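You operate a simulated robot arm through the tools that you are given. There is no shell and no other tool. Be economical: measure what you need, move in short steps, check, and stop when the job is done.

You run a simulated robot arm. Do the job below in one go: nothing can be reset, and whatever is moved stays where it is left.

## Task
Empty the blue tint pot into the clear tub and swill it out.
Fine: tip it, run 30 to 150 ml into the pot under the bench spout, tip again; pot back where it stood, empty; nothing spilt. Set down upright: tint pot.

It is judged by the outcome, as a careful person would: the job done as asked, and still so three seconds after it is handed in. It fails if anything else is knocked over, pushed out of place, dropped, spilled or broken.

## Robot
A 6-joint arm with a two-finger parallel gripper, fixed in place. Base frame: the origin is at the foot of the arm, x ahead of it, y to its left, z up; the work surface is at about z = 780. Lengths are in mm, angles in rad, forces in N, time in s.
With the tool pointing down near the work surface it reaches from about 260 to 680 mm from the base axis. Its first joint turns from -1.152 to 1.152 rad. Payload 2.9 kg.
The tool frame sits at the grasp point between the pads (the TCP): z along the fingers, y along the line on which they close. The tips reach 30 mm beyond it. The gripper opens to 110 mm. The fingers are 20 mm wide and 10 mm thick; the gripper's body (48 by 112 mm) begins 55 mm behind the TCP.
Orientation is that of the tool frame in the base frame, as [roll, pitch, yaw] about the fixed x, y, z axes, in that order (R = Rz(yaw) Ry(pitch) Rx(roll)). With the fingers straight down and closing along the base's y, the tool's x points along the base's -x, its y along +y and its z along -z.

## Interface
- The arm moves only by the tool drive_tool. Its argument "rows" is a list of rows, each an object (a shift or turn left out is 0, a gripper value left out holds the last) with "dp": the shift along the tool's x, y, z in m, a list of three; "rot": the turn, a rotation vector about the tool's x, y, z in rad, a list of three; "grip": the closure in counts, from 0 (fully open) to 255 (shut). In form: [{"dp": [dx, dy, dz], "rot": [rx, ry, rz], "grip": grip}, ...]. A call has 1 to 12 rows; each row shifts and turns the commanded pose from where the row before left it, along the tool's axes as they then stand. A row lasts 0.2 s, in which the tool goes at most 50 mm and 0.15 rad; a call with a longer step from one row to the next is refused whole, and so is a gripper value outside its range. A pose out of reach is approached as far as the arm can. The call stops where the force on the tool passes 40 N (or 10 N more than at its start, if that is more) or the arm is blocked; 0.2 s more then pass. The fingers move at their own pace (about 108 mm/s each) and stop on an object; they squeeze with about 21 N. The grip force told is the motor's: it shows also when the fingers shut on nothing. Time passes only in rows, and 0.2 s behind the last, so rows that do not move let the fingers close. The reply holds the time, the measured pose of the TCP, the force on the tool along the base axes, the opening and the grip force, in the units named above and with some noise, with the torque about the TCP (base axes, N m) and any sound that the robot's microphone picked up.
- Cameras (640 x 400 px; columns grow to the right, rows downward): "scene" is fixed at [77, 428.9, 1387.7]; the picture's right is [-0.71, -0.70, 0.00], its down [-0.40, 0.40, -0.83] and it looks along [0.58, -0.59, -0.56] (base axes); focal length 283 px, centre (320, 200). "wrist" rides on the gripper at [72, 17, -103] in the tool frame; the picture's right is [-0.23, 0.97, 0.00], its down [-0.76, -0.18, -0.62] and it looks along [-0.61, -0.14, 0.78] (tool axes); focal length 222 px, centre (320, 200). There is no depth. A picture from a camera that has moved, and an enlarged one, comes with that camera's place and axes in the base frame and with its lens. The place of the scene camera against the robot may be out by one fixed shift of up to 12 mm in any direction.
- snapshot(camera): a new picture of that camera. It takes no simulated time.
- enlarge(camera, box): a new picture of the part [left, top, right, bottom] of that camera's present view, enlarged. It takes no simulated time.
- sign_off(): hands the job in; it is judged then, once.

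Go step by step. Nothing tells you positions but the pictures and the camera data: compare them with the known pose of the tool, close in by small moves and look again before you grip or let go. The budget is 120 turns and 76 pictures, counting those below and the enlarged ones. Unless the task says otherwise, let go and move clear before handing in, and close with one line.

The tools are called after "Request:" as name(argument=value, ...) on one line, values as JSON. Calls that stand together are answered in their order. drive_tool: Moves the arm, as the interface text tells. Its arguments: {"type":"object","properties":{"rows":{"type":"array"}},"required":["rows"]} The other tools are called the same way: snapshot (camera) takes a picture; enlarge (camera, box) takes an enlarged picture of a part of a camera's view; sign_off () hands the job in.

At the start:

```text
clock: 0.0
ee_pos: [408.8, 67.0, 1228.0]
ee_rot: [-3.141, -0.001, 3.14]
ft_force: [-0.4, 0.0, 0.9]
ft_torque: [0.01, -0.03, -0.02]
gripper_width: 110.1
gripper_force: 0.1
```

scene: 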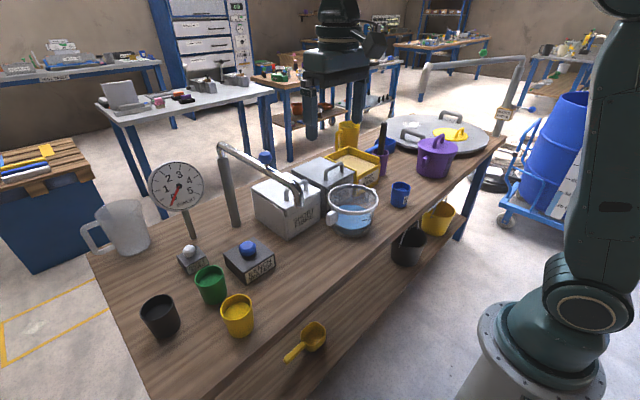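
wrist: 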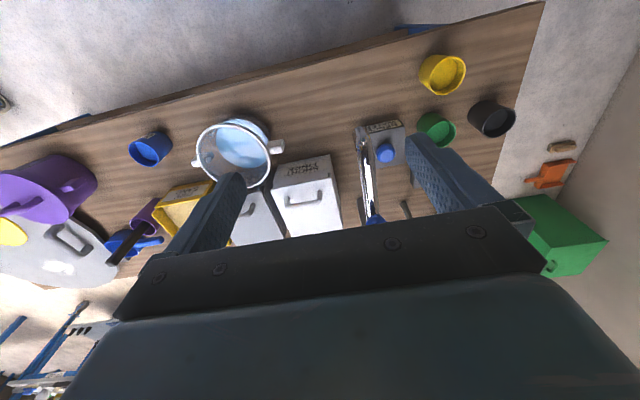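

I see a blue pot near the right of the clear tub, a bent spout near the steel boxes and a button box with a blue knob. I'll look closer at these first.

Request:
enlarge(camera="scene", box=[300, 130, 460, 250])

Request:
enlarge(camera="scene", box=[140, 130, 320, 290])

Request:
enlarge(camera="wrist", box=[330, 80, 530, 240])

Request:
enlarge(camera="wrist", box=[110, 90, 310, 240])

```text
3.33 times, centred on (380, 190) of scene
camera zoom: at [77.0, 428.9, 1387.7], right [-0.71, -0.7, 0.0], down [-0.4, 0.4, -0.83], along [0.58, -0.59, -0.56], focal length 942 px, centre (120, 233)
```

zoom: 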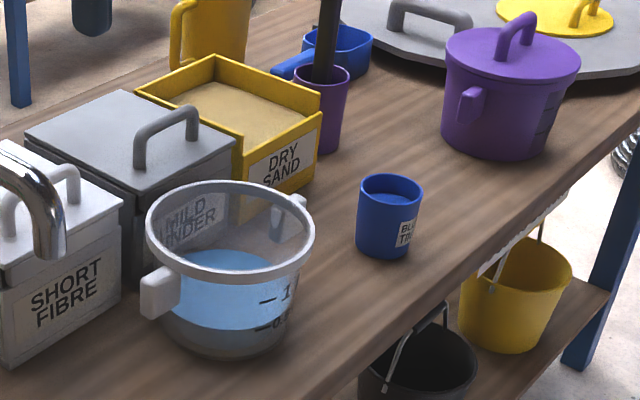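

```text
2.50 times, centred on (230, 210) of scene
camera zoom: at [77.0, 428.9, 1387.7], right [-0.71, -0.7, 0.0], down [-0.4, 0.4, -0.83], along [0.58, -0.59, -0.56], focal length 706 px, centre (545, 175)
```

zoom: 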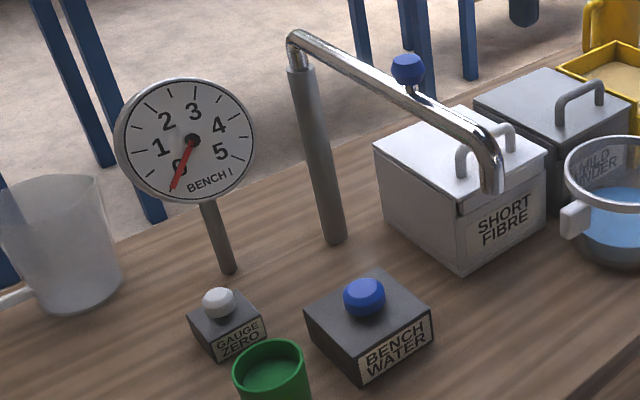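

```text
2.50 times, centred on (430, 160) of wrist
camera zoom: at [337.1, 81.9, 1332.4], right [0.23, 0.97, 0.0], down [0.76, -0.18, 0.62], along [0.61, -0.14, -0.78], focal length 555 px, centre (45, 300)
```

zoom: 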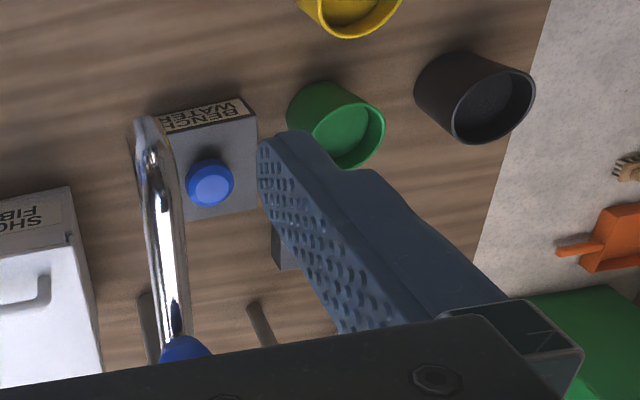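

```text
2.67 times, centred on (210, 165) of wrist
camera zoom: at [337.1, 81.9, 1332.4], right [0.23, 0.97, 0.0], down [0.76, -0.18, 0.62], along [0.61, -0.14, -0.78], focal length 592 px, centre (613, 293)
```

zoom: 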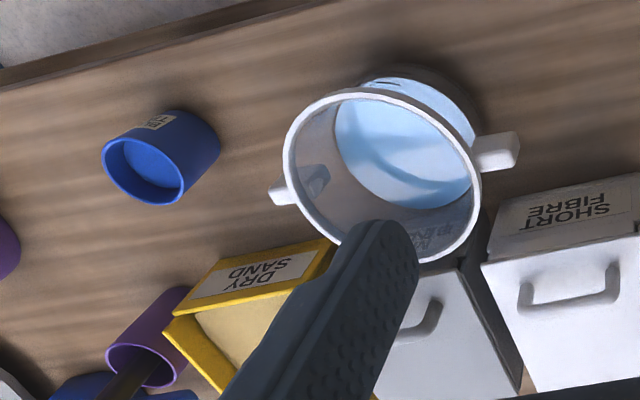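

The blue pot stands near (480, -400), the tub near (520, -160), the spout tip near (457, 110, 1040) and the BENCH WATER button near (616, 173). I'll move over the pot to refine its position.

Request:
drive_tool(rows=[{"dp": [0, -0.045, 0]}, {"dp": [0, -0.045, 0]}, {"dp": [0, -0.045, 0]}, {"dp": [0, -0.045, 0]}, {"dp": [0, -0.045, 0]}, {"dp": [0, -0.045, 0]}, {"dp": [0, -0.045, 0]}, {"dp": [0.01, -0.045, 0]}, {"dp": [0.01, -0.04, 0.02]}, {"dp": [0.02, 0, 0.045]}, {"dp": [0.02, 0, 0.045]}, {"dp": [0, 0, 0.04]}])

Request:
snapshot(camera="wrist")

```text
clock: 2.6
ee_pos: [348.4, -333.9, 1077.3]
ee_rot: [3.141, 0.002, -3.14]
ft_force: [-1.2, 0.7, 0.4]
ft_torque: [-0.03, 0.0, -0.02]
gripper_width: 109.8
gripper_force: 0.0
```

```text
69 pictures are left
camera wrist: at [275.8, -317.3, 1180.9], right [0.23, 0.97, 0.0], down [0.76, -0.18, 0.62], along [0.61, -0.14, -0.78], focal length 222 px, centre (320, 200)
```

wrist: 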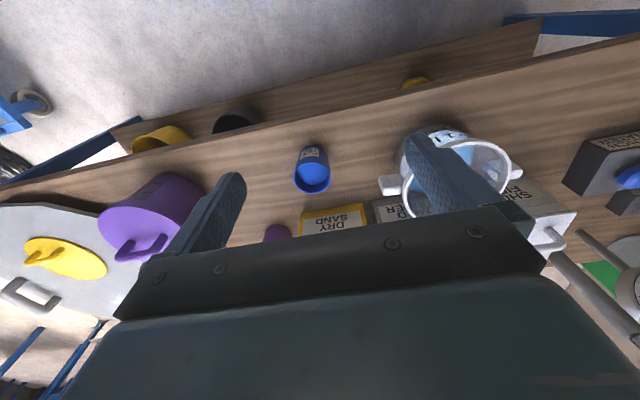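

The pot is now centred in the wrist view; I zoom in to measure it.

Request:
enlarge(camera="wrist", box=[260, 120, 370, 210])

Request:
enlarge(camera="wrist", box=[370, 110, 640, 280])

```text
4.44 times, centred on (315, 165) of wrist
camera zoom: at [275.8, -317.3, 1180.9], right [0.23, 0.97, 0.0], down [0.76, -0.18, 0.62], along [0.61, -0.14, -0.78], focal length 987 px, centre (342, 356)
```

zoom: 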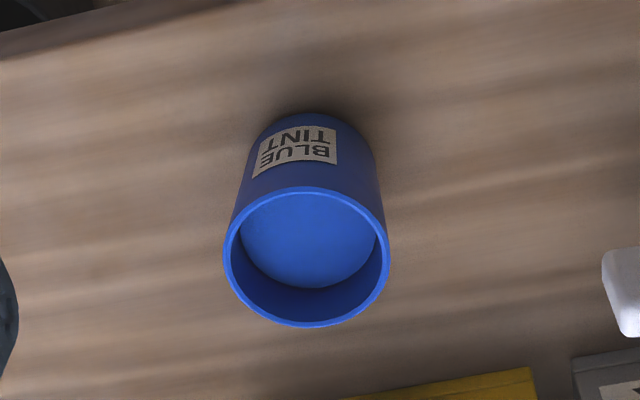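

```text
2.35 times, centred on (505, 195) of wrist
camera zoom: at [275.8, -317.3, 1180.9], right [0.23, 0.97, 0.0], down [0.76, -0.18, 0.62], along [0.61, -0.14, -0.78], focal length 523 px, centre (-115, 212)
```

zoom: 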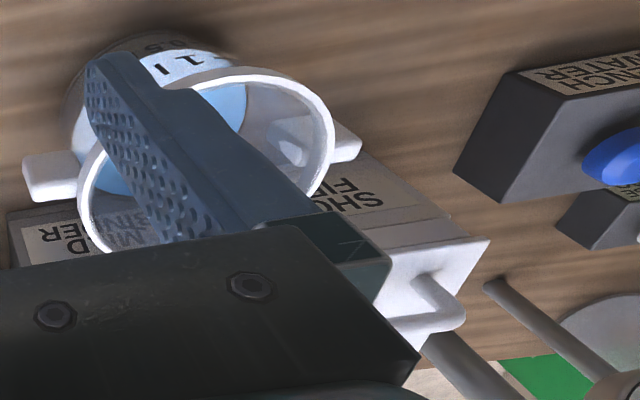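

The pot centre is near (484, -377), about 66 mm wide and 67 mm tall. I will turn the tool half round so it can point forward with its camera on top, then pitch it forward.

Request:
drive_tool(rows=[{"rot": [0, 0, 0.149]}, {"rot": [0, 0, 0.149]}, {"rot": [0, 0, 0.149]}, {"rot": [0, 0, 0.149]}, {"rot": [0, 0, 0.149]}, {"rot": [0, 0, 0.149]}, {"rot": [0, 0, 0.149]}, {"rot": [0, 0, 0.149]}, {"rot": [0, 0, 0.149]}, {"rot": [0, 0, 0.149]}, {"rot": [0, 0, 0.149]}])

Request:
drive_tool(rows=[{"rot": [0, 0, 0.149]}, {"rot": [0, 0, 0.149]}, {"rot": [0, 0, 0.149]}, {"rot": [0, 0, 0.149]}, {"rot": [0, 0, 0.149]}, {"rot": [0, 0, 0.149]}, {"rot": [0, 0, 0.149]}, {"rot": [0, 0, 0.149]}, {"rot": [0, 0, 0.149]}, {"rot": [0, 0, 0.149]}, {"rot": [0, 0, 0.012]}])

```text
clock: 5.0
ee_pos: [350.5, -335.1, 1078.3]
ee_rot: [3.142, 0.0, 1.501]
ft_force: [-0.6, 0.2, 0.7]
ft_torque: [0.04, -0.03, 0.02]
gripper_width: 110.2
gripper_force: 0.1
```

```text
clock: 7.4
ee_pos: [348.9, -334.8, 1079.0]
ee_rot: [3.141, 0.0, -0.002]
ft_force: [-0.8, -0.8, 0.1]
ft_torque: [-0.03, 0.0, -0.04]
gripper_width: 110.1
gripper_force: 0.2
```

The half turn worked; now I pitch the tool forward by about 75°.

Request:
drive_tool(rows=[{"rot": [0, 0.146, 0]}, {"rot": [0, 0.146, 0]}, {"rot": [0, 0.146, 0]}, {"rot": [0, 0.146, 0]}, {"rot": [0, 0.146, 0]}, {"rot": [0, 0.146, 0]}, {"rot": [0, 0.146, 0]}, {"rot": [0, 0.146, 0]}, {"rot": [0, 0.141, 0]}])

Request:
snapshot(camera="scene")

Request:
snapshot(camera="wrist")

```text
clock: 9.4
ee_pos: [407.3, -307.4, 1079.4]
ee_rot: [3.138, -1.313, 0.0]
ft_force: [-0.3, 0.7, 0.3]
ft_torque: [0.0, 0.0, 0.0]
gripper_width: 110.2
gripper_force: 0.1
out of reach, approached as far as the arm can: row 6, 7, 8, 9
```

```text
66 pictures are left
```

scene: 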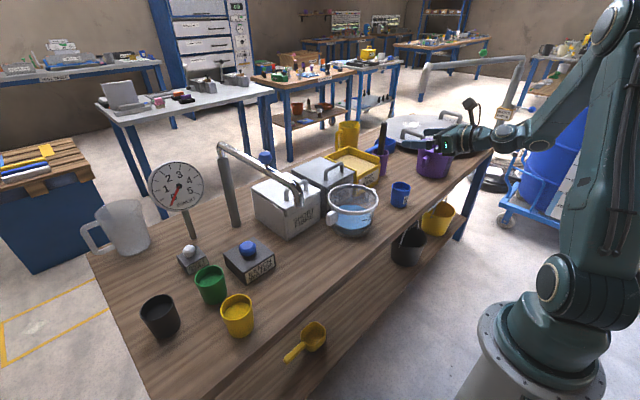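

```text
65 pictures are left
camera wrist: at [325.6, -324.0, 1176.4], right [-0.06, -0.97, -0.22], down [-0.8, 0.18, -0.58], along [0.6, 0.14, -0.79], focal length 222 px, centre (320, 200)
```

wrist: 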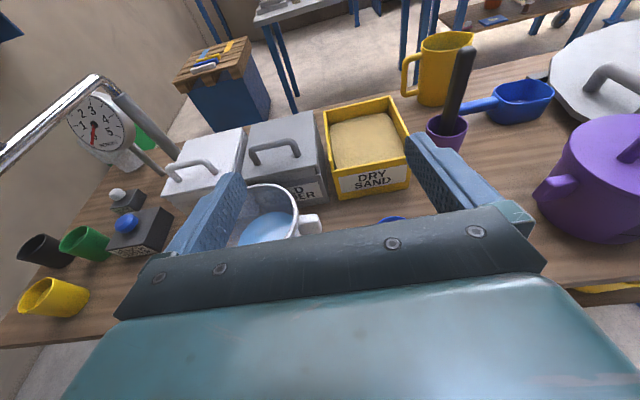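

The tool points forward now; the arm had shifted a little for reach. I'll go down in front of the pot.

Request:
drive_tool(rows=[{"dp": [-0.043, 0.0175, 0.0116]}, {"dp": [-0.043, 0.0175, 0.0116]}, {"dp": [-0.043, 0.0175, 0.0116]}, {"dp": [-0.043, 0.0175, 0.0116]}])

Request:
snapshot(camera="wrist")

Request:
snapshot(camera="scene")

```text
clock: 10.4
ee_pos: [436.0, -362.7, 901.2]
ee_rot: [3.138, -1.309, 0.002]
ft_force: [-0.5, 0.6, 0.5]
ft_torque: [0.0, 0.04, 0.01]
gripper_width: 110.0
gripper_force: 0.0
out of reach, approached as far as the arm can: row 1, 2, 3, 4
```

```text
64 pictures are left
camera wrist: at [355.1, -379.1, 998.1], right [-0.06, -0.97, -0.22], down [-0.8, 0.18, -0.57], along [0.6, 0.14, -0.79], focal length 222 px, centre (320, 200)
```

wrist: 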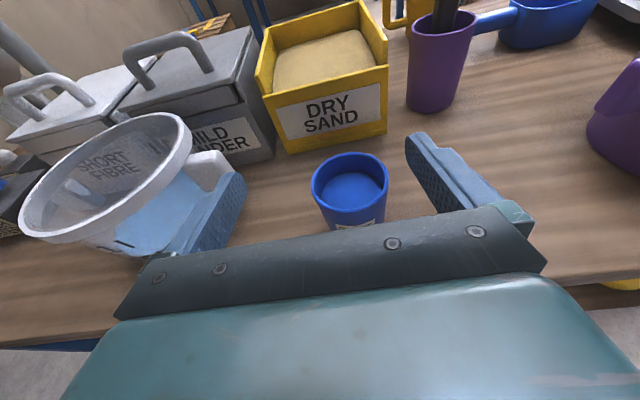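

```text
63 pictures are left
```

scene: 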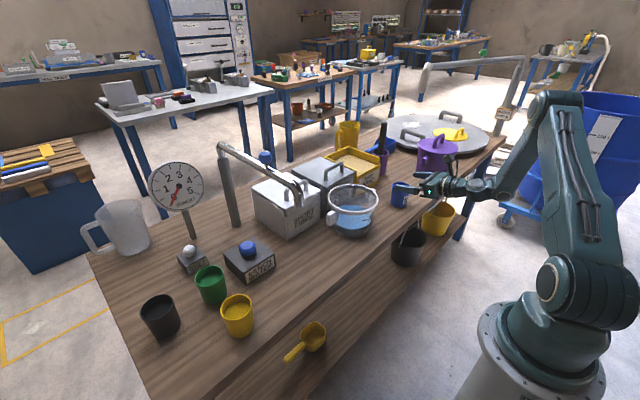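

The pot measures at about (487, -379). I'll move over it with the fingers straddling it, then check.

Request:
drive_tool(rows=[{"dp": [0.0065, 0.008, 0.0245]}, {"dp": [0.0065, 0.008, 0.0245]}])

Request:
snapshot(camera="wrist")

```text
clock: 11.0
ee_pos: [486.8, -377.0, 900.2]
ee_rot: [-3.141, -1.309, 0.001]
ft_force: [-0.5, -0.3, -0.7]
ft_torque: [-0.03, 0.01, -0.03]
gripper_width: 110.0
gripper_force: 0.1
```

```text
62 pictures are left
camera wrist: at [405.4, -395.8, 997.6], right [-0.06, -0.97, -0.22], down [-0.8, 0.18, -0.57], along [0.6, 0.14, -0.79], focal length 222 px, centre (320, 200)
```

wrist: 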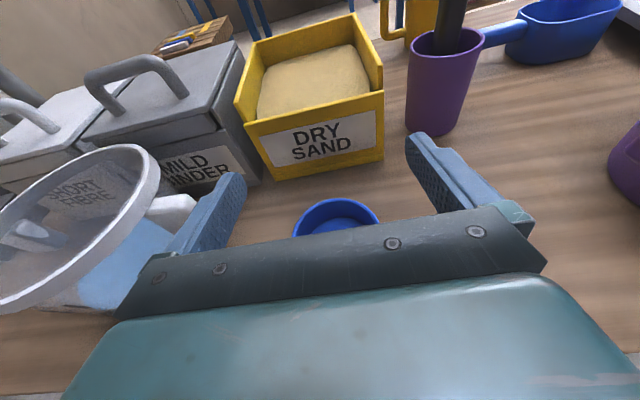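

The fingers are straddling the pot with clearance all round; I go down to mid-pot height.

Request:
drive_tool(rows=[{"dp": [-0.026, 0.004, 0.007]}, {"dp": [-0.026, 0, 0.007]}, {"dp": [-0.026, 0, 0.007]}])

Request:
snapshot(camera="wrist")

Request:
enlarge(camera="scene", box=[350, 150, 470, 240])

```text
clock: 11.8
ee_pos: [486.1, -383.8, 820.7]
ee_rot: [3.142, -1.31, 0.0]
ft_force: [-0.1, -0.2, -0.4]
ft_torque: [-0.01, -0.03, -0.02]
gripper_width: 109.8
gripper_force: 0.0
```

```text
61 pictures are left
camera wrist: at [404.9, -401.4, 916.8], right [-0.06, -0.97, -0.22], down [-0.8, 0.18, -0.58], along [0.6, 0.14, -0.79], focal length 222 px, centre (320, 200)
```

wrist: 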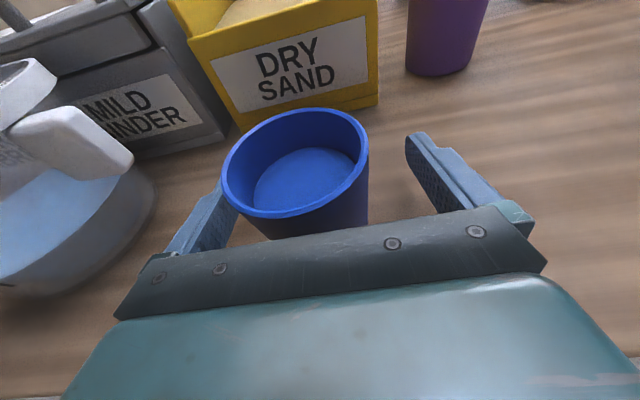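

```text
4.44 times, centred on (410, 195) of scene
camera zoom: at [77.0, 428.9, 1387.7], right [-0.71, -0.7, 0.0], down [-0.4, 0.4, -0.83], along [0.58, -0.59, -0.56], focal length 1256 px, centre (-80, 222)
```

zoom: 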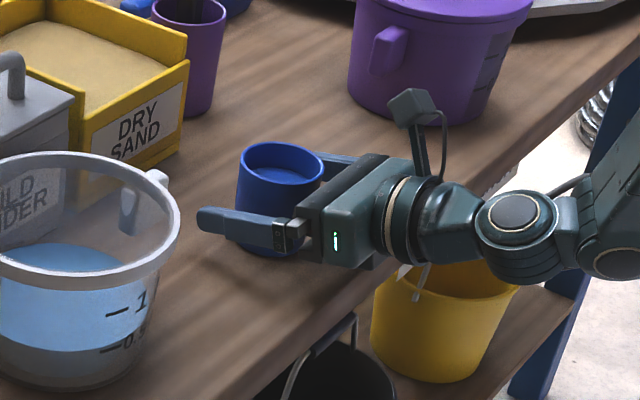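

The pot sits about 5 mm toward +y of the tool; I correct and close the fingers.

Request:
drive_tool(rows=[{"dp": [0, -0.0055, 0]}, {"grip": 80}, {"grip": 80}, {"grip": 255}, {"grip": 255}, {"grip": 255}])

Request:
snapshot(camera="wrist")

```text
clock: 13.2
ee_pos: [486.0, -377.6, 820.7]
ee_rot: [-3.141, -1.312, -0.001]
ft_force: [0.7, -0.7, 0.5]
ft_torque: [0.02, 0.02, -0.02]
gripper_width: 62.8
gripper_force: 21.0
```

```text
59 pictures are left
camera wrist: at [405.1, -395.5, 917.6], right [-0.06, -0.97, -0.22], down [-0.8, 0.18, -0.58], along [0.6, 0.14, -0.79], focal length 222 px, centre (320, 200)
```

wrist: 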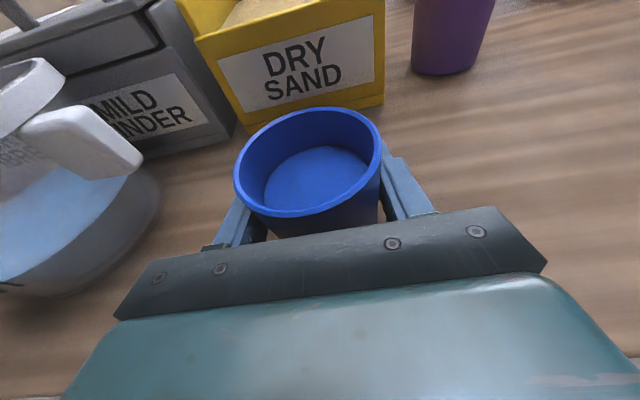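

Gripped at (486, -377.6, 820.7), which I note as its home pose. Lifting gently.

Request:
drive_tool(rows=[{"dp": [0.0097, 0, -0.0026]}, {"dp": [0.0193, 0, -0.0052]}, {"dp": [0.029, 0, -0.0077]}, {"dp": [0.029, 0, -0.0077]}, {"dp": [0.029, 0, -0.0077]}, {"dp": [0.029, 0, -0.0077]}, {"dp": [0.0193, 0, -0.0052]}, {"dp": [0.0097, 0, -0.0026]}, {}])

Request:
snapshot(camera="wrist")

Request:
snapshot(camera="scene")

```text
clock: 15.2
ee_pos: [486.4, -377.9, 1000.5]
ee_rot: [-3.138, -1.309, -0.003]
ft_force: [-1.1, -0.1, -1.2]
ft_torque: [0.01, -0.02, -0.01]
gripper_width: 65.0
gripper_force: 21.0
```

```text
58 pictures are left
camera wrist: at [405.1, -395.2, 1098.0], right [-0.06, -0.97, -0.22], down [-0.8, 0.18, -0.57], along [0.6, 0.14, -0.79], focal length 222 px, centre (320, 200)
```

wrist: 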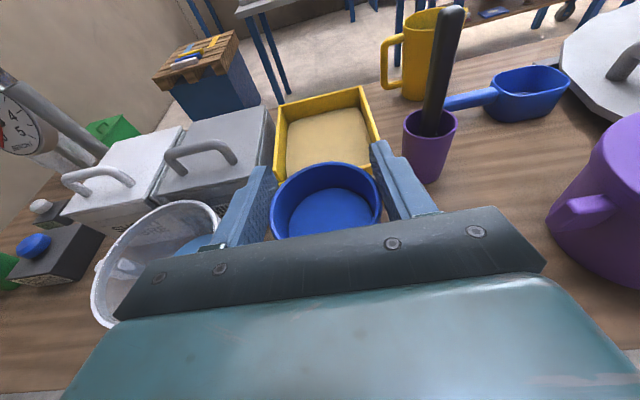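

```text
57 pictures are left
```

scene: 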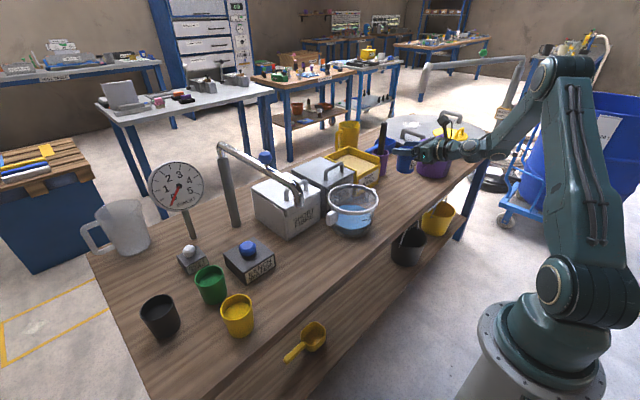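

The pot seems to have slipped down in the fingers; I look closer before anything else.

Request:
enlarge(camera="scene", box=[370, 110, 490, 200])

Request:
enlarge(camera="wrist", box=[220, 120, 460, 270])

```text
4.44 times, centred on (430, 155) of scene
camera zoom: at [77.1, 428.9, 1387.7], right [-0.71, -0.7, 0.0], down [-0.4, 0.4, -0.83], along [0.58, -0.59, -0.56], focal length 1256 px, centre (-169, 400)
```

zoom: 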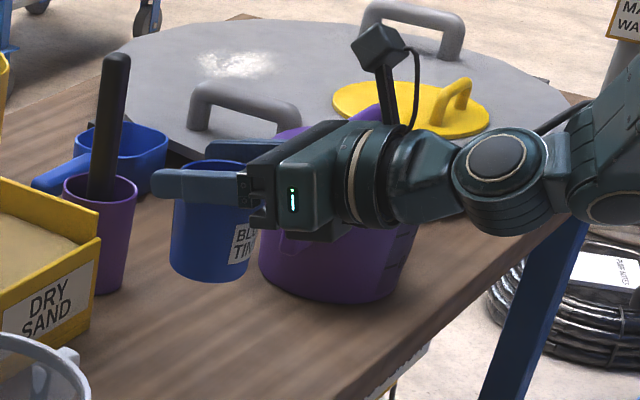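

```text
2.67 times, centred on (340, 195) of wrist
camera zoom: at [405.1, -395.2, 1098.0], right [-0.06, -0.97, -0.22], down [-0.8, 0.18, -0.57], along [0.6, 0.14, -0.79], focal length 592 px, centre (267, 213)
```

zoom: 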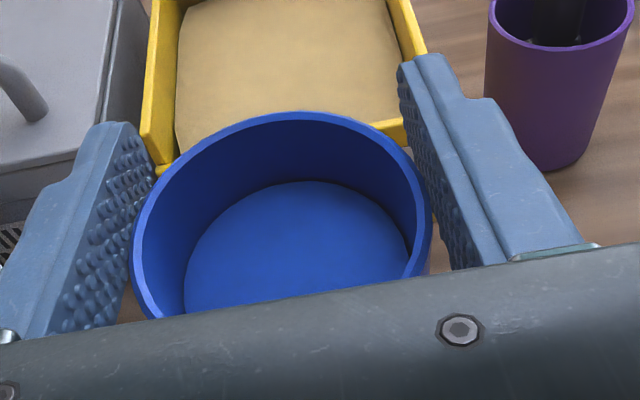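

The fingers now hold only the upper part of the pot. I lower it straight back down to its place to regrip.

Request:
drive_tool(rows=[{"dp": [-0.005, 0, 0.0013]}, {"dp": [-0.0097, 0, 0.0026]}, {"dp": [-0.0145, 0, 0.0039]}, {"dp": [-0.0193, 0, 0.0052]}, {"dp": [-0.0193, 0, 0.0052]}, {"dp": [-0.0193, 0, 0.0052]}, {"dp": [-0.0145, 0, 0.0039]}, {"dp": [-0.0097, 0, 0.0026]}, {"dp": [-0.005, 0, 0.0013]}])

Request:
enlarge(camera="scene", box=[350, 140, 470, 230])

```text
clock: 17.2
ee_pos: [486.5, -377.1, 879.8]
ee_rot: [-3.14, -1.31, 0.0]
ft_force: [-0.2, -0.1, -0.3]
ft_torque: [0.02, -0.02, -0.04]
gripper_width: 65.1
gripper_force: 21.1
```

```text
4.44 times, centred on (410, 185) of scene
camera zoom: at [77.1, 428.9, 1387.7], right [-0.71, -0.7, 0.0], down [-0.4, 0.4, -0.83], along [0.58, -0.59, -0.56], focal length 1256 px, centre (-80, 267)
```

zoom: 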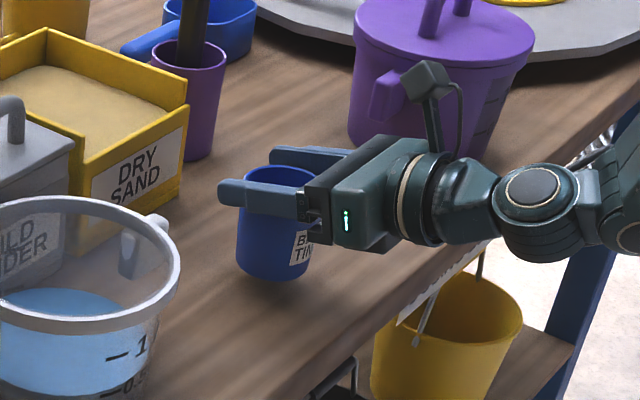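

It didn't slip any further. I lower in small steps until it touches the bench.

Request:
drive_tool(rows=[{"dp": [-0.0058, 0, 0.0015]}, {"dp": [-0.0058, 0, 0.0015]}, {"dp": [-0.0058, 0, 0.0015]}, {"dp": [-0.0029, 0, 0.0008]}, {}])

Request:
enlarge(camera="scene", box=[350, 140, 470, 230])

```text
clock: 18.4
ee_pos: [486.5, -376.5, 861.3]
ee_rot: [-3.141, -1.31, 0.0]
ft_force: [-0.8, 1.8, 5.0]
ft_torque: [0.21, 0.17, 0.02]
gripper_width: 65.1
gripper_force: 20.9
```

```text
4.44 times, centred on (410, 185) of scene
camera zoom: at [76.9, 429.0, 1387.7], right [-0.71, -0.7, 0.0], down [-0.4, 0.4, -0.83], along [0.58, -0.59, -0.56], focal length 1256 px, centre (-80, 267)
```

zoom: 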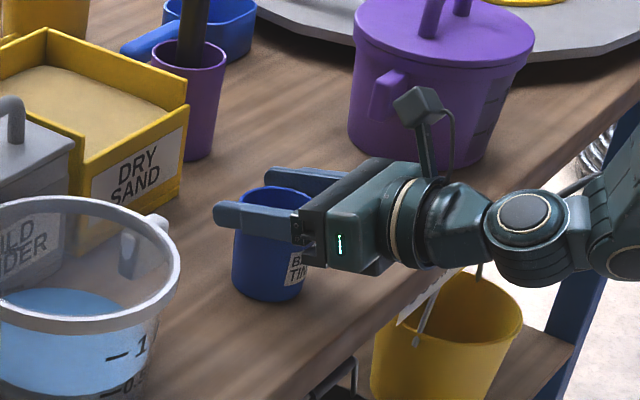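

The pot is standing again (contact at about z = 861, so it had slipped ~40 mm). I open, go lower and regrip with a longer squeeze, then lift slowly while watching the width.

Request:
drive_tool(rows=[{"grip": 120}, {"grip": 80}, {"grip": 60}, {"dp": [-0.0097, 0, 0.0026]}, {"dp": [-0.0097, 0, 0.0026]}, {"dp": [-0.0116, 0, 0.0031]}, {"grip": 255}, {"grip": 255}, {"grip": 255}, {"grip": 255}, {"grip": 255}])

Request:
enlarge(camera="wrist", box=[180, 80, 460, 270])

```text
clock: 20.8
ee_pos: [487.2, -376.5, 827.0]
ee_rot: [-3.142, -1.309, -0.001]
ft_force: [0.6, -0.8, 0.1]
ft_torque: [0.01, 0.0, -0.05]
gripper_width: 63.2
gripper_force: 21.2
```

```text
2.11 times, centred on (320, 175) of wrist
camera zoom: at [405.6, -394.1, 923.9], right [-0.06, -0.97, -0.22], down [-0.8, 0.18, -0.57], along [0.6, 0.14, -0.79], focal length 468 px, centre (320, 253)
```

zoom: 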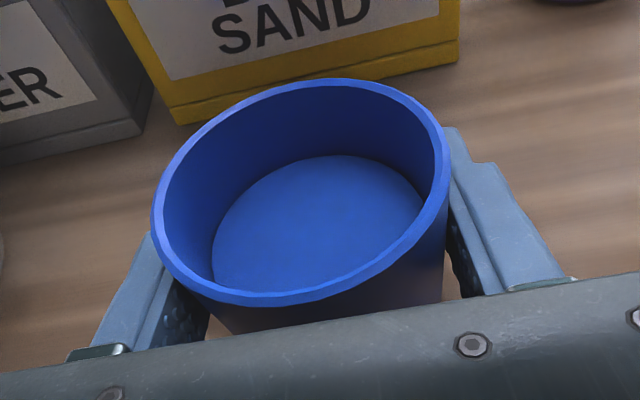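

Good grip at z = 827. I lift slowly by about 20 mm and check whether it slips.

Request:
drive_tool(rows=[{"dp": [0.0029, 0, -0.0008]}, {"dp": [0.0039, 0, -0.001]}, {"dp": [0.0039, 0, -0.001]}, {"dp": [0.0039, 0, -0.001]}, {"dp": [0.0039, 0, -0.001]}, {}])

Request:
enlarge(camera="wrist", box=[180, 80, 460, 270])

```text
clock: 22.2
ee_pos: [486.7, -377.1, 846.1]
ee_rot: [-3.141, -1.309, 0.001]
ft_force: [-0.4, -0.2, -1.3]
ft_torque: [-0.01, -0.01, 0.01]
gripper_width: 63.0
gripper_force: 21.1
```

```text
2.11 times, centred on (320, 175) of wrist
camera zoom: at [405.7, -394.9, 943.3], right [-0.06, -0.97, -0.22], down [-0.8, 0.18, -0.57], along [0.6, 0.14, -0.79], focal length 468 px, centre (320, 253)
```

zoom: 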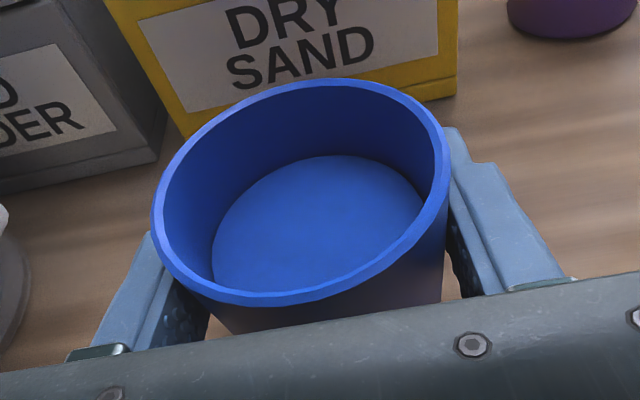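

No slip this time. I continue lifting gently.

Request:
drive_tool(rows=[{"dp": [0.0058, 0, -0.0015]}, {"dp": [0.0097, 0, -0.0026]}, {"dp": [0.0126, 0, -0.0034]}, {"dp": [0.0145, 0, -0.0039]}, {"dp": [0.0145, 0, -0.0039]}, {"dp": [0.0145, 0, -0.0039]}, {"dp": [0.0145, 0, -0.0039]}, {"dp": [0.0145, 0, -0.0039]}, {"dp": [0.0145, 0, -0.0039]}, {"dp": [0.0126, 0, -0.0034]}, {"dp": [0.0097, 0, -0.0026]}, {"dp": [0.0058, 0, -0.0015]}])

Request:
snapshot(camera="wrist")

```text
clock: 24.8
ee_pos: [486.5, -376.8, 994.5]
ee_rot: [-3.141, -1.308, -0.001]
ft_force: [0.4, -0.2, -2.1]
ft_torque: [-0.01, -0.01, -0.01]
gripper_width: 63.3
gripper_force: 20.9
```

```text
50 pictures are left
camera wrist: at [405.1, -394.9, 1090.9], right [-0.06, -0.97, -0.22], down [-0.8, 0.18, -0.57], along [0.6, 0.14, -0.79], focal length 222 px, centre (320, 200)
```

wrist: 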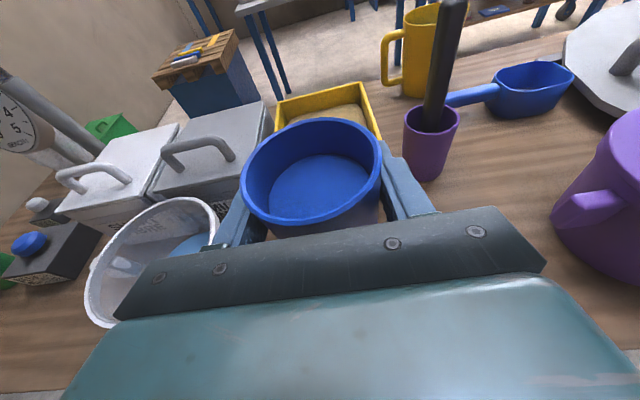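

Held firmly. I carry it slowly sideways toward the tub, ending up with the pour lip over the tub's middle.

Request:
drive_tool(rows=[{"dp": [0, -0.004, 0.0006]}, {"dp": [0, -0.007, 0.001]}, {"dp": [0, -0.009, 0.0013]}, {"dp": [0, -0.009, 0.0013]}, {"dp": [0, -0.009, 0.0013]}, {"dp": [0, -0.009, 0.0013]}, {"dp": [0, -0.009, 0.0013]}, {"dp": [0, -0.009, 0.0013]}, {"dp": [0, -0.009, 0.0013]}, {"dp": [0, -0.009, 0.0013]}, {"dp": [0, -0.009, 0.0013]}, {"dp": [0, -0.009, 0.0013]}])

Request:
drive_tool(rows=[{"dp": [0, -0.009, 0.0013]}, {"dp": [0, -0.009, 0.0013]}, {"dp": [0, -0.009, 0.0013]}, {"dp": [0, -0.009, 0.0013]}, {"dp": [0, -0.009, 0.0013]}, {"dp": [0, -0.009, 0.0013]}, {"dp": [-0.001, -0.009, 0.0013]}, {"dp": [-0.001, -0.009, 0.0013]}, {"dp": [-0.001, -0.007, 0.001]}, {"dp": [0, -0.004, 0.0006]}, {}])

Request:
snapshot(camera="wrist")

Request:
snapshot(camera="scene")

```text
clock: 27.4
ee_pos: [502.2, -277.7, 990.1]
ee_rot: [3.141, -1.31, 0.001]
ft_force: [0.2, 0.0, -1.5]
ft_torque: [-0.01, 0.03, 0.02]
gripper_width: 63.1
gripper_force: 21.4
```

```text
clock: 29.8
ee_pos: [513.2, -192.3, 984.0]
ee_rot: [3.14, -1.312, -0.001]
ft_force: [-0.4, -0.1, -1.5]
ft_torque: [0.03, -0.04, 0.01]
gripper_width: 63.3
gripper_force: 20.8
```

```text
49 pictures are left
camera wrist: at [431.9, -210.9, 1081.2], right [-0.06, -0.97, -0.22], down [-0.8, 0.18, -0.57], along [0.6, 0.14, -0.79], focal length 222 px, centre (320, 200)
```

wrist: 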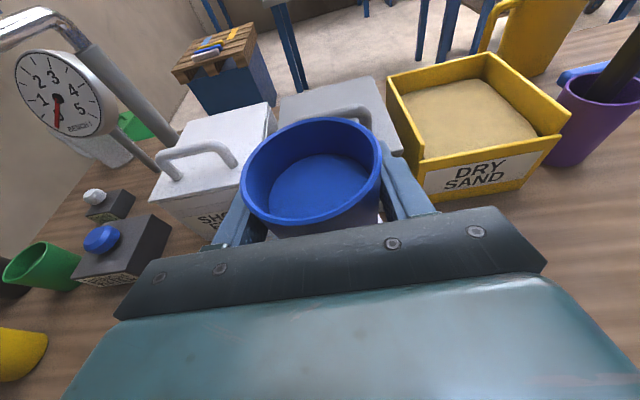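

```text
48 pictures are left
```

scene: 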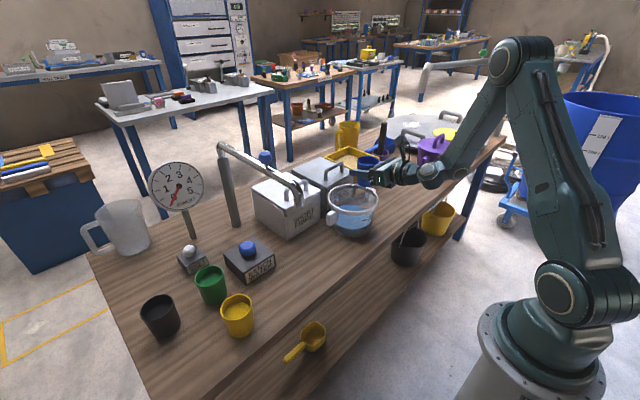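

I zoom in to confirm the pot's place against the tub before tilting.

Request:
enlarge(camera="scene", box=[300, 130, 440, 250])

```text
3.33 times, centred on (370, 190) of scene
camera zoom: at [77.1, 428.9, 1387.7], right [-0.71, -0.7, 0.0], down [-0.4, 0.4, -0.83], along [0.58, -0.59, -0.56], focal length 942 px, centre (153, 233)
```

zoom: 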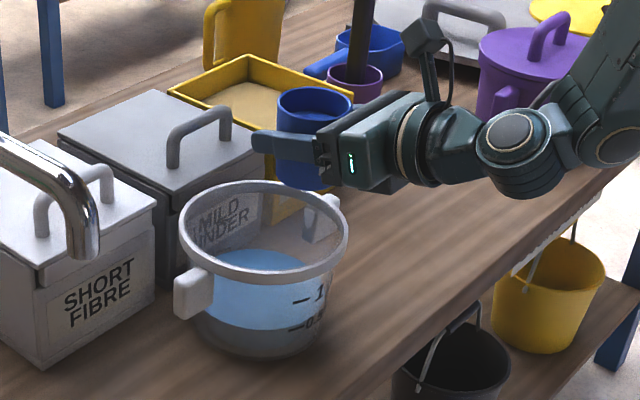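

The pot is placed right over the near side of the tub. I tilt it slowly toward +y, first to about 45°.

Request:
drive_tool(rows=[{"rot": [0, 0, -0.03]}, {"rot": [0, 0, -0.06]}, {"rot": [0, 0, -0.08]}, {"rot": [0, 0, -0.08]}, {"rot": [0, 0, -0.08]}, {"rot": [0, 0, -0.08]}, {"rot": [0, 0, -0.08]}, {"rot": [0, 0, -0.08]}, {"rot": [0, 0, -0.08]}, {"rot": [0, 0, -0.06]}, {"rot": [0, 0, -0.04]}])

Request:
enlarge(camera="scene", box=[300, 130, 440, 250])

```text
clock: 32.2
ee_pos: [511.7, -193.7, 983.6]
ee_rot: [1.946, -0.784, 1.299]
ft_force: [-0.3, 0.4, -1.8]
ft_torque: [0.0, 0.02, 0.03]
gripper_width: 63.2
gripper_force: 20.9
```

```text
3.33 times, centred on (370, 190) of scene
camera zoom: at [77.1, 428.9, 1387.7], right [-0.71, -0.7, 0.0], down [-0.4, 0.4, -0.83], along [0.58, -0.59, -0.56], focal length 942 px, centre (153, 233)
```

zoom: 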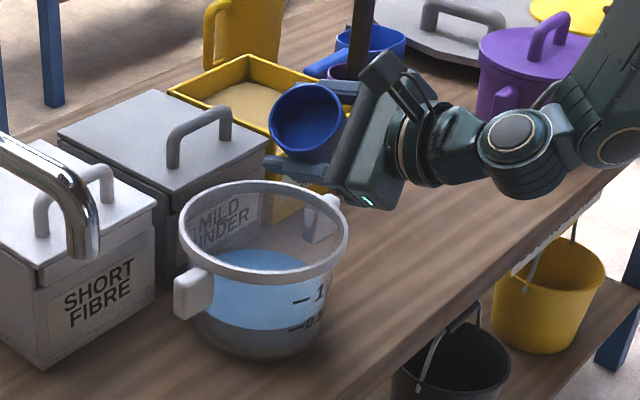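

The tilt is right; nothing pours yet. I continue slowly to let it run out.

Request:
drive_tool(rows=[{"rot": [0, 0, -0.05]}, {"rot": [0, 0, -0.05]}, {"rot": [0, 0, -0.05]}, {"rot": [0, 0, -0.05]}, {"rot": [0, 0, -0.05]}, {"rot": [0, 0, -0.05]}, {}])

Request:
enlarge(camera="scene", box=[300, 130, 440, 250])

```text
clock: 33.8
ee_pos: [512.2, -193.7, 985.5]
ee_rot: [1.869, -0.502, 1.424]
ft_force: [-0.9, -0.4, -1.3]
ft_torque: [0.02, -0.01, 0.0]
gripper_width: 63.2
gripper_force: 21.8
```

```text
3.33 times, centred on (370, 190) of scene
camera zoom: at [77.1, 428.9, 1387.7], right [-0.71, -0.7, 0.0], down [-0.4, 0.4, -0.83], along [0.58, -0.59, -0.56], focal length 942 px, centre (153, 233)
```

zoom: 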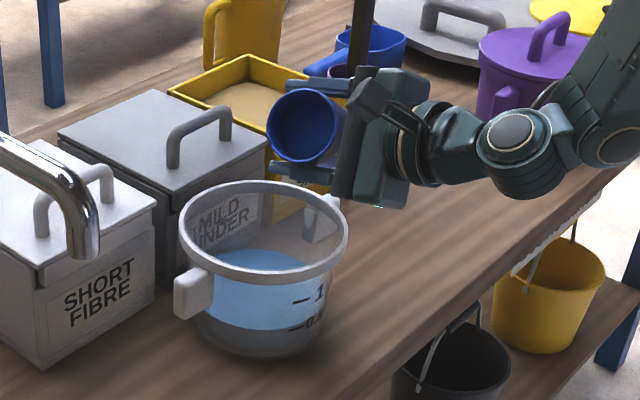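

Still no visible stream. I continue in small steps.

Request:
drive_tool(rows=[{"rot": [0, 0, -0.05]}, {"rot": [0, 0, -0.05]}, {"rot": [0, 0, -0.05]}, {"rot": [0, 0, -0.05]}])

Request:
enlarge(camera="scene", box=[300, 130, 440, 250])

```text
clock: 34.8
ee_pos: [512.2, -193.7, 984.2]
ee_rot: [1.846, -0.309, 1.485]
ft_force: [1.0, 0.5, -0.7]
ft_torque: [0.02, 0.0, 0.01]
gripper_width: 63.0
gripper_force: 21.3
```

```text
3.33 times, centred on (370, 190) of scene
camera zoom: at [77.1, 428.9, 1387.7], right [-0.71, -0.7, 0.0], down [-0.4, 0.4, -0.83], along [0.58, -0.59, -0.56], focal length 942 px, centre (153, 233)
```

zoom: 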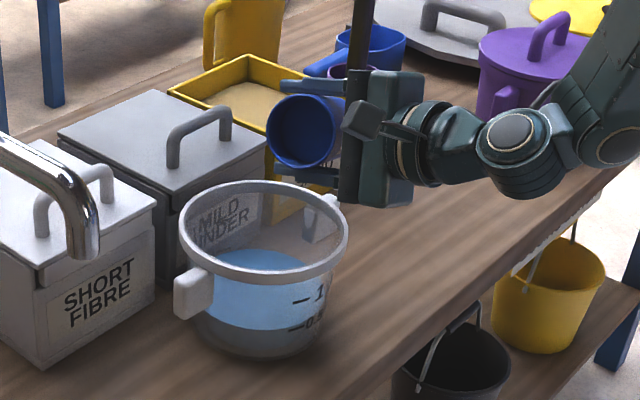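

I keep tilting past horizontal, in moderate steps.

Request:
drive_tool(rows=[{"rot": [0, 0, -0.05]}, {"rot": [0, 0, -0.05]}, {"rot": [0, 0, -0.05]}, {"rot": [0, 0, -0.05]}, {"rot": [0, 0, -0.05]}, {}])

Request:
enlarge(camera="scene", box=[300, 130, 440, 250])

Request:
snapshot(camera="wrist")

```text
clock: 36.2
ee_pos: [512.9, -193.8, 983.1]
ee_rot: [1.832, -0.071, 1.552]
ft_force: [0.0, -0.1, -0.8]
ft_torque: [0.05, -0.02, 0.04]
gripper_width: 63.0
gripper_force: 20.9
```

```text
3.33 times, centred on (370, 190) of scene
camera zoom: at [77.1, 428.9, 1387.7], right [-0.71, -0.7, 0.0], down [-0.4, 0.4, -0.83], along [0.58, -0.59, -0.56], focal length 942 px, centre (153, 233)
```

zoom: 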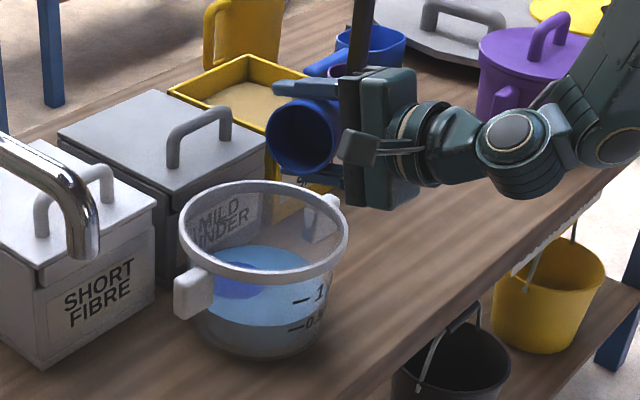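

```text
42 pictures are left
camera wrist: at [418.9, -122.4, 1032.4], right [0.25, -0.3, 0.92], down [-0.66, -0.75, -0.06], along [0.71, -0.6, -0.38], focal length 222 px, centre (320, 200)
```

wrist: 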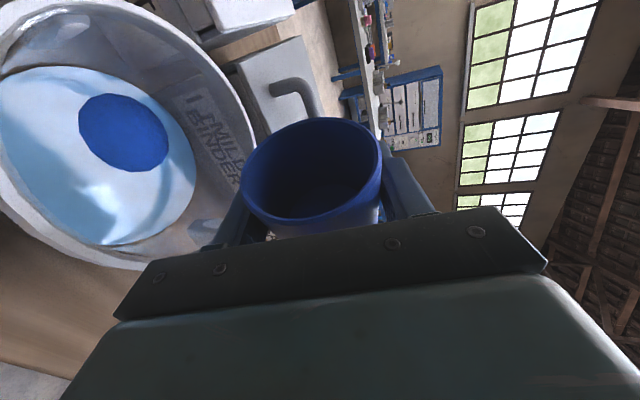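

Tint is landing in the tub water. I tip further to drain it all.

Request:
drive_tool(rows=[{"rot": [0, 0, -0.06]}, {"rot": [0, 0, -0.08]}, {"rot": [0, 0, -0.08]}, {"rot": [0, 0, -0.08]}, {"rot": [0, 0, -0.08]}, {"rot": [0, 0, -0.08]}, {"rot": [0, 0, -0.08]}, {"rot": [0, 0, -0.08]}, {}, {}, {}, {}])

Request:
snapshot(camera="wrist")

Request:
enlarge(camera="scene", box=[300, 130, 440, 250])

```text
clock: 38.8
ee_pos: [514.0, -194.2, 984.1]
ee_rot: [1.874, 0.529, 1.727]
ft_force: [0.1, -0.2, 0.4]
ft_torque: [0.0, -0.01, -0.01]
gripper_width: 62.7
gripper_force: 21.1
```

```text
41 pictures are left
camera wrist: at [406.3, -123.3, 989.3], right [0.25, 0.31, 0.92], down [-0.54, -0.74, 0.4], along [0.81, -0.59, -0.01], focal length 222 px, centre (320, 200)
```

wrist: 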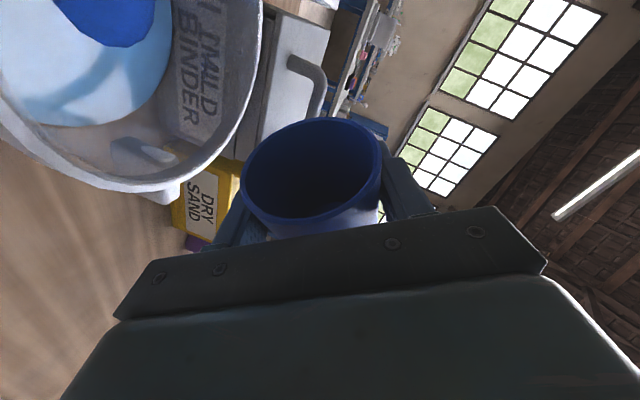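

```text
3.33 times, centred on (370, 190) of scene
camera zoom: at [77.1, 428.9, 1387.7], right [-0.71, -0.7, 0.0], down [-0.4, 0.4, -0.83], along [0.58, -0.59, -0.56], focal length 942 px, centre (153, 233)
```

zoom: 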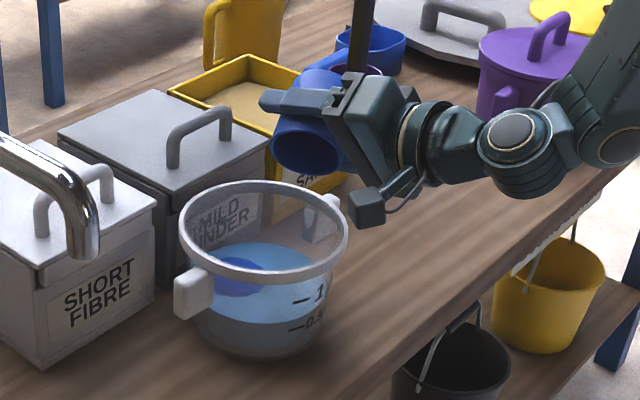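

The pot looks drained at about 120°; I look inside before turning it upright.

Request:
enlarge(camera="wrist", box=[220, 100, 420, 240])

```text
2.86 times, centred on (320, 170) of wrist
camera zoom: at [406.3, -123.3, 989.3], right [0.25, 0.31, 0.92], down [-0.54, -0.74, 0.4], along [0.81, -0.59, -0.01], focal length 635 px, centre (320, 286)
```

zoom: 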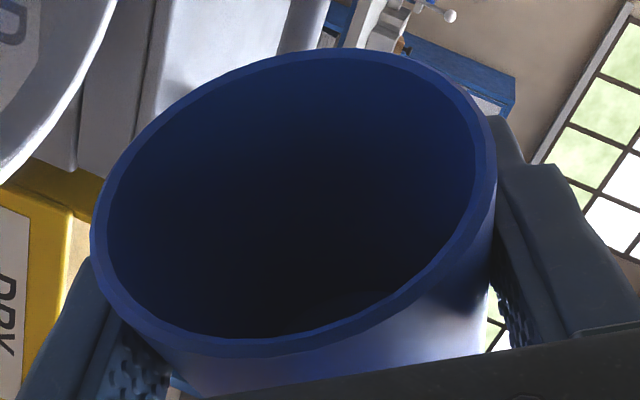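

Empty. I turn it upright again over the tub.

Request:
drive_tool(rows=[{"rot": [0, 0, 0.06]}, {"rot": [0, 0, 0.1]}, {"rot": [0, 0, 0.1]}, {"rot": [0, 0, 0.1]}, {"rot": [0, 0, 0.1]}, {"rot": [0, 0, 0.1]}, {"rot": [0, 0, 0.1]}, {"rot": [0, 0, 0.1]}, {"rot": [0, 0, 0.1]}, {"rot": [0, 0, 0.1]}, {"rot": [0, 0, 0.1]}])

Request:
drive_tool(rows=[{"rot": [0, 0, 0.1]}, {"rot": [0, 0, 0.1]}, {"rot": [0, 0, 0.1]}, {"rot": [0, 0, 0.1]}, {"rot": [0, 0, 0.1]}, {"rot": [0, 0, 0.1]}, {"rot": [0, 0, 0.1]}, {"rot": [0, 0, 0.1]}, {"rot": [0, 0, 0.1]}, {"rot": [0, 0, 0.1]}, {"rot": [0, 0, 0.06]}, {}])

Request:
snapshot(camera="wrist")

```text
clock: 41.2
ee_pos: [513.0, -193.1, 984.4]
ee_rot: [1.868, -0.498, 1.426]
ft_force: [1.1, 0.3, 0.3]
ft_torque: [0.03, 0.01, 0.03]
gripper_width: 62.8
gripper_force: 21.0
```

```text
clock: 43.8
ee_pos: [512.3, -193.4, 985.1]
ee_rot: [-3.127, -1.309, -0.014]
ft_force: [0.6, 0.0, -1.1]
ft_torque: [0.01, -0.01, 0.04]
gripper_width: 62.4
gripper_force: 20.9
```

```text
38 pictures are left
camera wrist: at [430.6, -210.9, 1081.1], right [-0.06, -0.97, -0.22], down [-0.8, 0.18, -0.57], along [0.6, 0.14, -0.79], focal length 222 px, centre (320, 200)
```

wrist: 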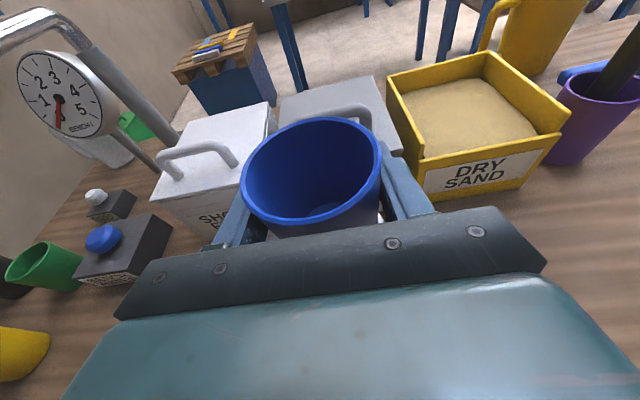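

The pot is empty and upright. The spout is too close to the base for this flat tool angle, so I'll take the pot back to its own place, then regrip it at a steeper angle for the spout.

Request:
drive_tool(rows=[{"dp": [0, 0.007, -0.001]}, {"dp": [0, 0.013, -0.0015]}, {"dp": [0.001, 0.0165, -0.0023]}, {"dp": [0.001, 0.0165, -0.0023]}, {"dp": [0, 0.0165, -0.0023]}, {"dp": [0, 0.0165, -0.0023]}, {"dp": [0, 0.0165, -0.0023]}, {"dp": [0, 0.0165, -0.0023]}, {"dp": [0, 0.0165, -0.0023]}, {"dp": [0, 0.0165, -0.0023]}, {"dp": [0, 0.0165, -0.0023]}, {"dp": [0, 0.013, -0.002]}])

Request:
drive_tool(rows=[{"dp": [-0.0058, 0.003, 0.0015]}, {"dp": [-0.0097, 0, 0.0026]}, {"dp": [-0.0126, 0, 0.0034]}, {"dp": [-0.0145, 0, 0.0039]}, {"dp": [-0.0145, 0, 0.0039]}, {"dp": [-0.0145, 0, 0.0039]}, {"dp": [-0.0145, 0, 0.0039]}, {"dp": [-0.0145, 0, 0.0039]}, {"dp": [-0.0145, 0, 0.0039]}, {"dp": [-0.0126, 0, 0.0034]}, {"dp": [-0.0097, 0, 0.0026]}, {"dp": [-0.0058, 0, 0.0015]}])

Request:
snapshot(camera="wrist")

```text
clock: 46.4
ee_pos: [488.4, -373.4, 990.7]
ee_rot: [-3.129, -1.309, -0.012]
ft_force: [0.4, -0.1, -0.7]
ft_torque: [0.02, 0.02, 0.04]
gripper_width: 62.6
gripper_force: 20.7
```

```text
clock: 49.0
ee_pos: [487.7, -377.0, 845.4]
ee_rot: [-3.135, -1.309, -0.009]
ft_force: [-0.3, -0.9, -0.7]
ft_torque: [-0.01, -0.02, 0.01]
gripper_width: 62.7
gripper_force: 21.2
```

```text
37 pictures are left
camera wrist: at [407.0, -395.3, 941.6], right [-0.06, -0.97, -0.22], down [-0.8, 0.18, -0.57], along [0.6, 0.14, -0.79], focal length 222 px, centre (320, 200)
```

wrist: 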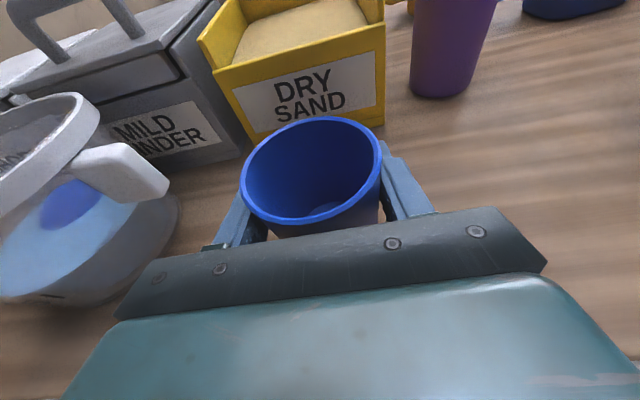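

Lowering the last bit until it touches.

Request:
drive_tool(rows=[{"dp": [-0.0039, 0, 0.001]}, {"dp": [-0.0039, 0, 0.001]}, {"dp": [-0.0034, 0, 0.0009]}, {}])

Request:
drive_tool(rows=[{"dp": [-0.0019, 0, 0.0005]}, {"dp": [-0.0015, 0, 0.0004]}, {}])

```text
clock: 50.0
ee_pos: [488.3, -377.4, 832.3]
ee_rot: [-3.135, -1.311, -0.007]
ft_force: [-0.3, 0.3, -0.5]
ft_torque: [0.01, 0.0, 0.01]
gripper_width: 62.7
gripper_force: 21.1
```

```text
clock: 50.8
ee_pos: [488.3, -378.2, 829.3]
ee_rot: [-3.133, -1.309, -0.009]
ft_force: [0.0, -0.3, 0.4]
ft_torque: [-0.01, 0.0, -0.05]
gripper_width: 62.4
gripper_force: 21.0
```

Request:
drive_tool(rows=[{"dp": [-0.0015, 0, 0.0004]}, {}])

Request:
enlarge(camera="scene", box=[350, 140, 470, 230])

```text
clock: 51.4
ee_pos: [488.4, -377.8, 827.6]
ee_rot: [-3.133, -1.308, -0.008]
ft_force: [-1.0, 0.1, 0.1]
ft_torque: [0.01, -0.01, -0.02]
gripper_width: 62.5
gripper_force: 21.2
```

```text
4.44 times, centred on (410, 185) of scene
camera zoom: at [77.1, 428.9, 1387.7], right [-0.71, -0.7, 0.0], down [-0.4, 0.4, -0.83], along [0.58, -0.59, -0.56], focal length 1256 px, centre (-80, 267)
```

zoom: 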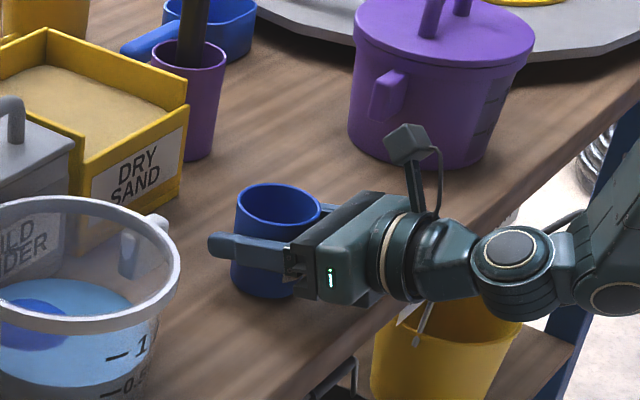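

Request:
drive_tool(rows=[{"dp": [-0.0015, 0, 0.0004]}, {"dp": [-0.001, 0, 0.0003]}, {}])

```text
clock: 52.2
ee_pos: [490.2, -379.0, 825.9]
ee_rot: [-3.136, -1.313, -0.008]
ft_force: [-1.9, 0.7, 7.7]
ft_torque: [0.15, 0.21, 0.06]
gripper_width: 62.6
gripper_force: 21.1
```

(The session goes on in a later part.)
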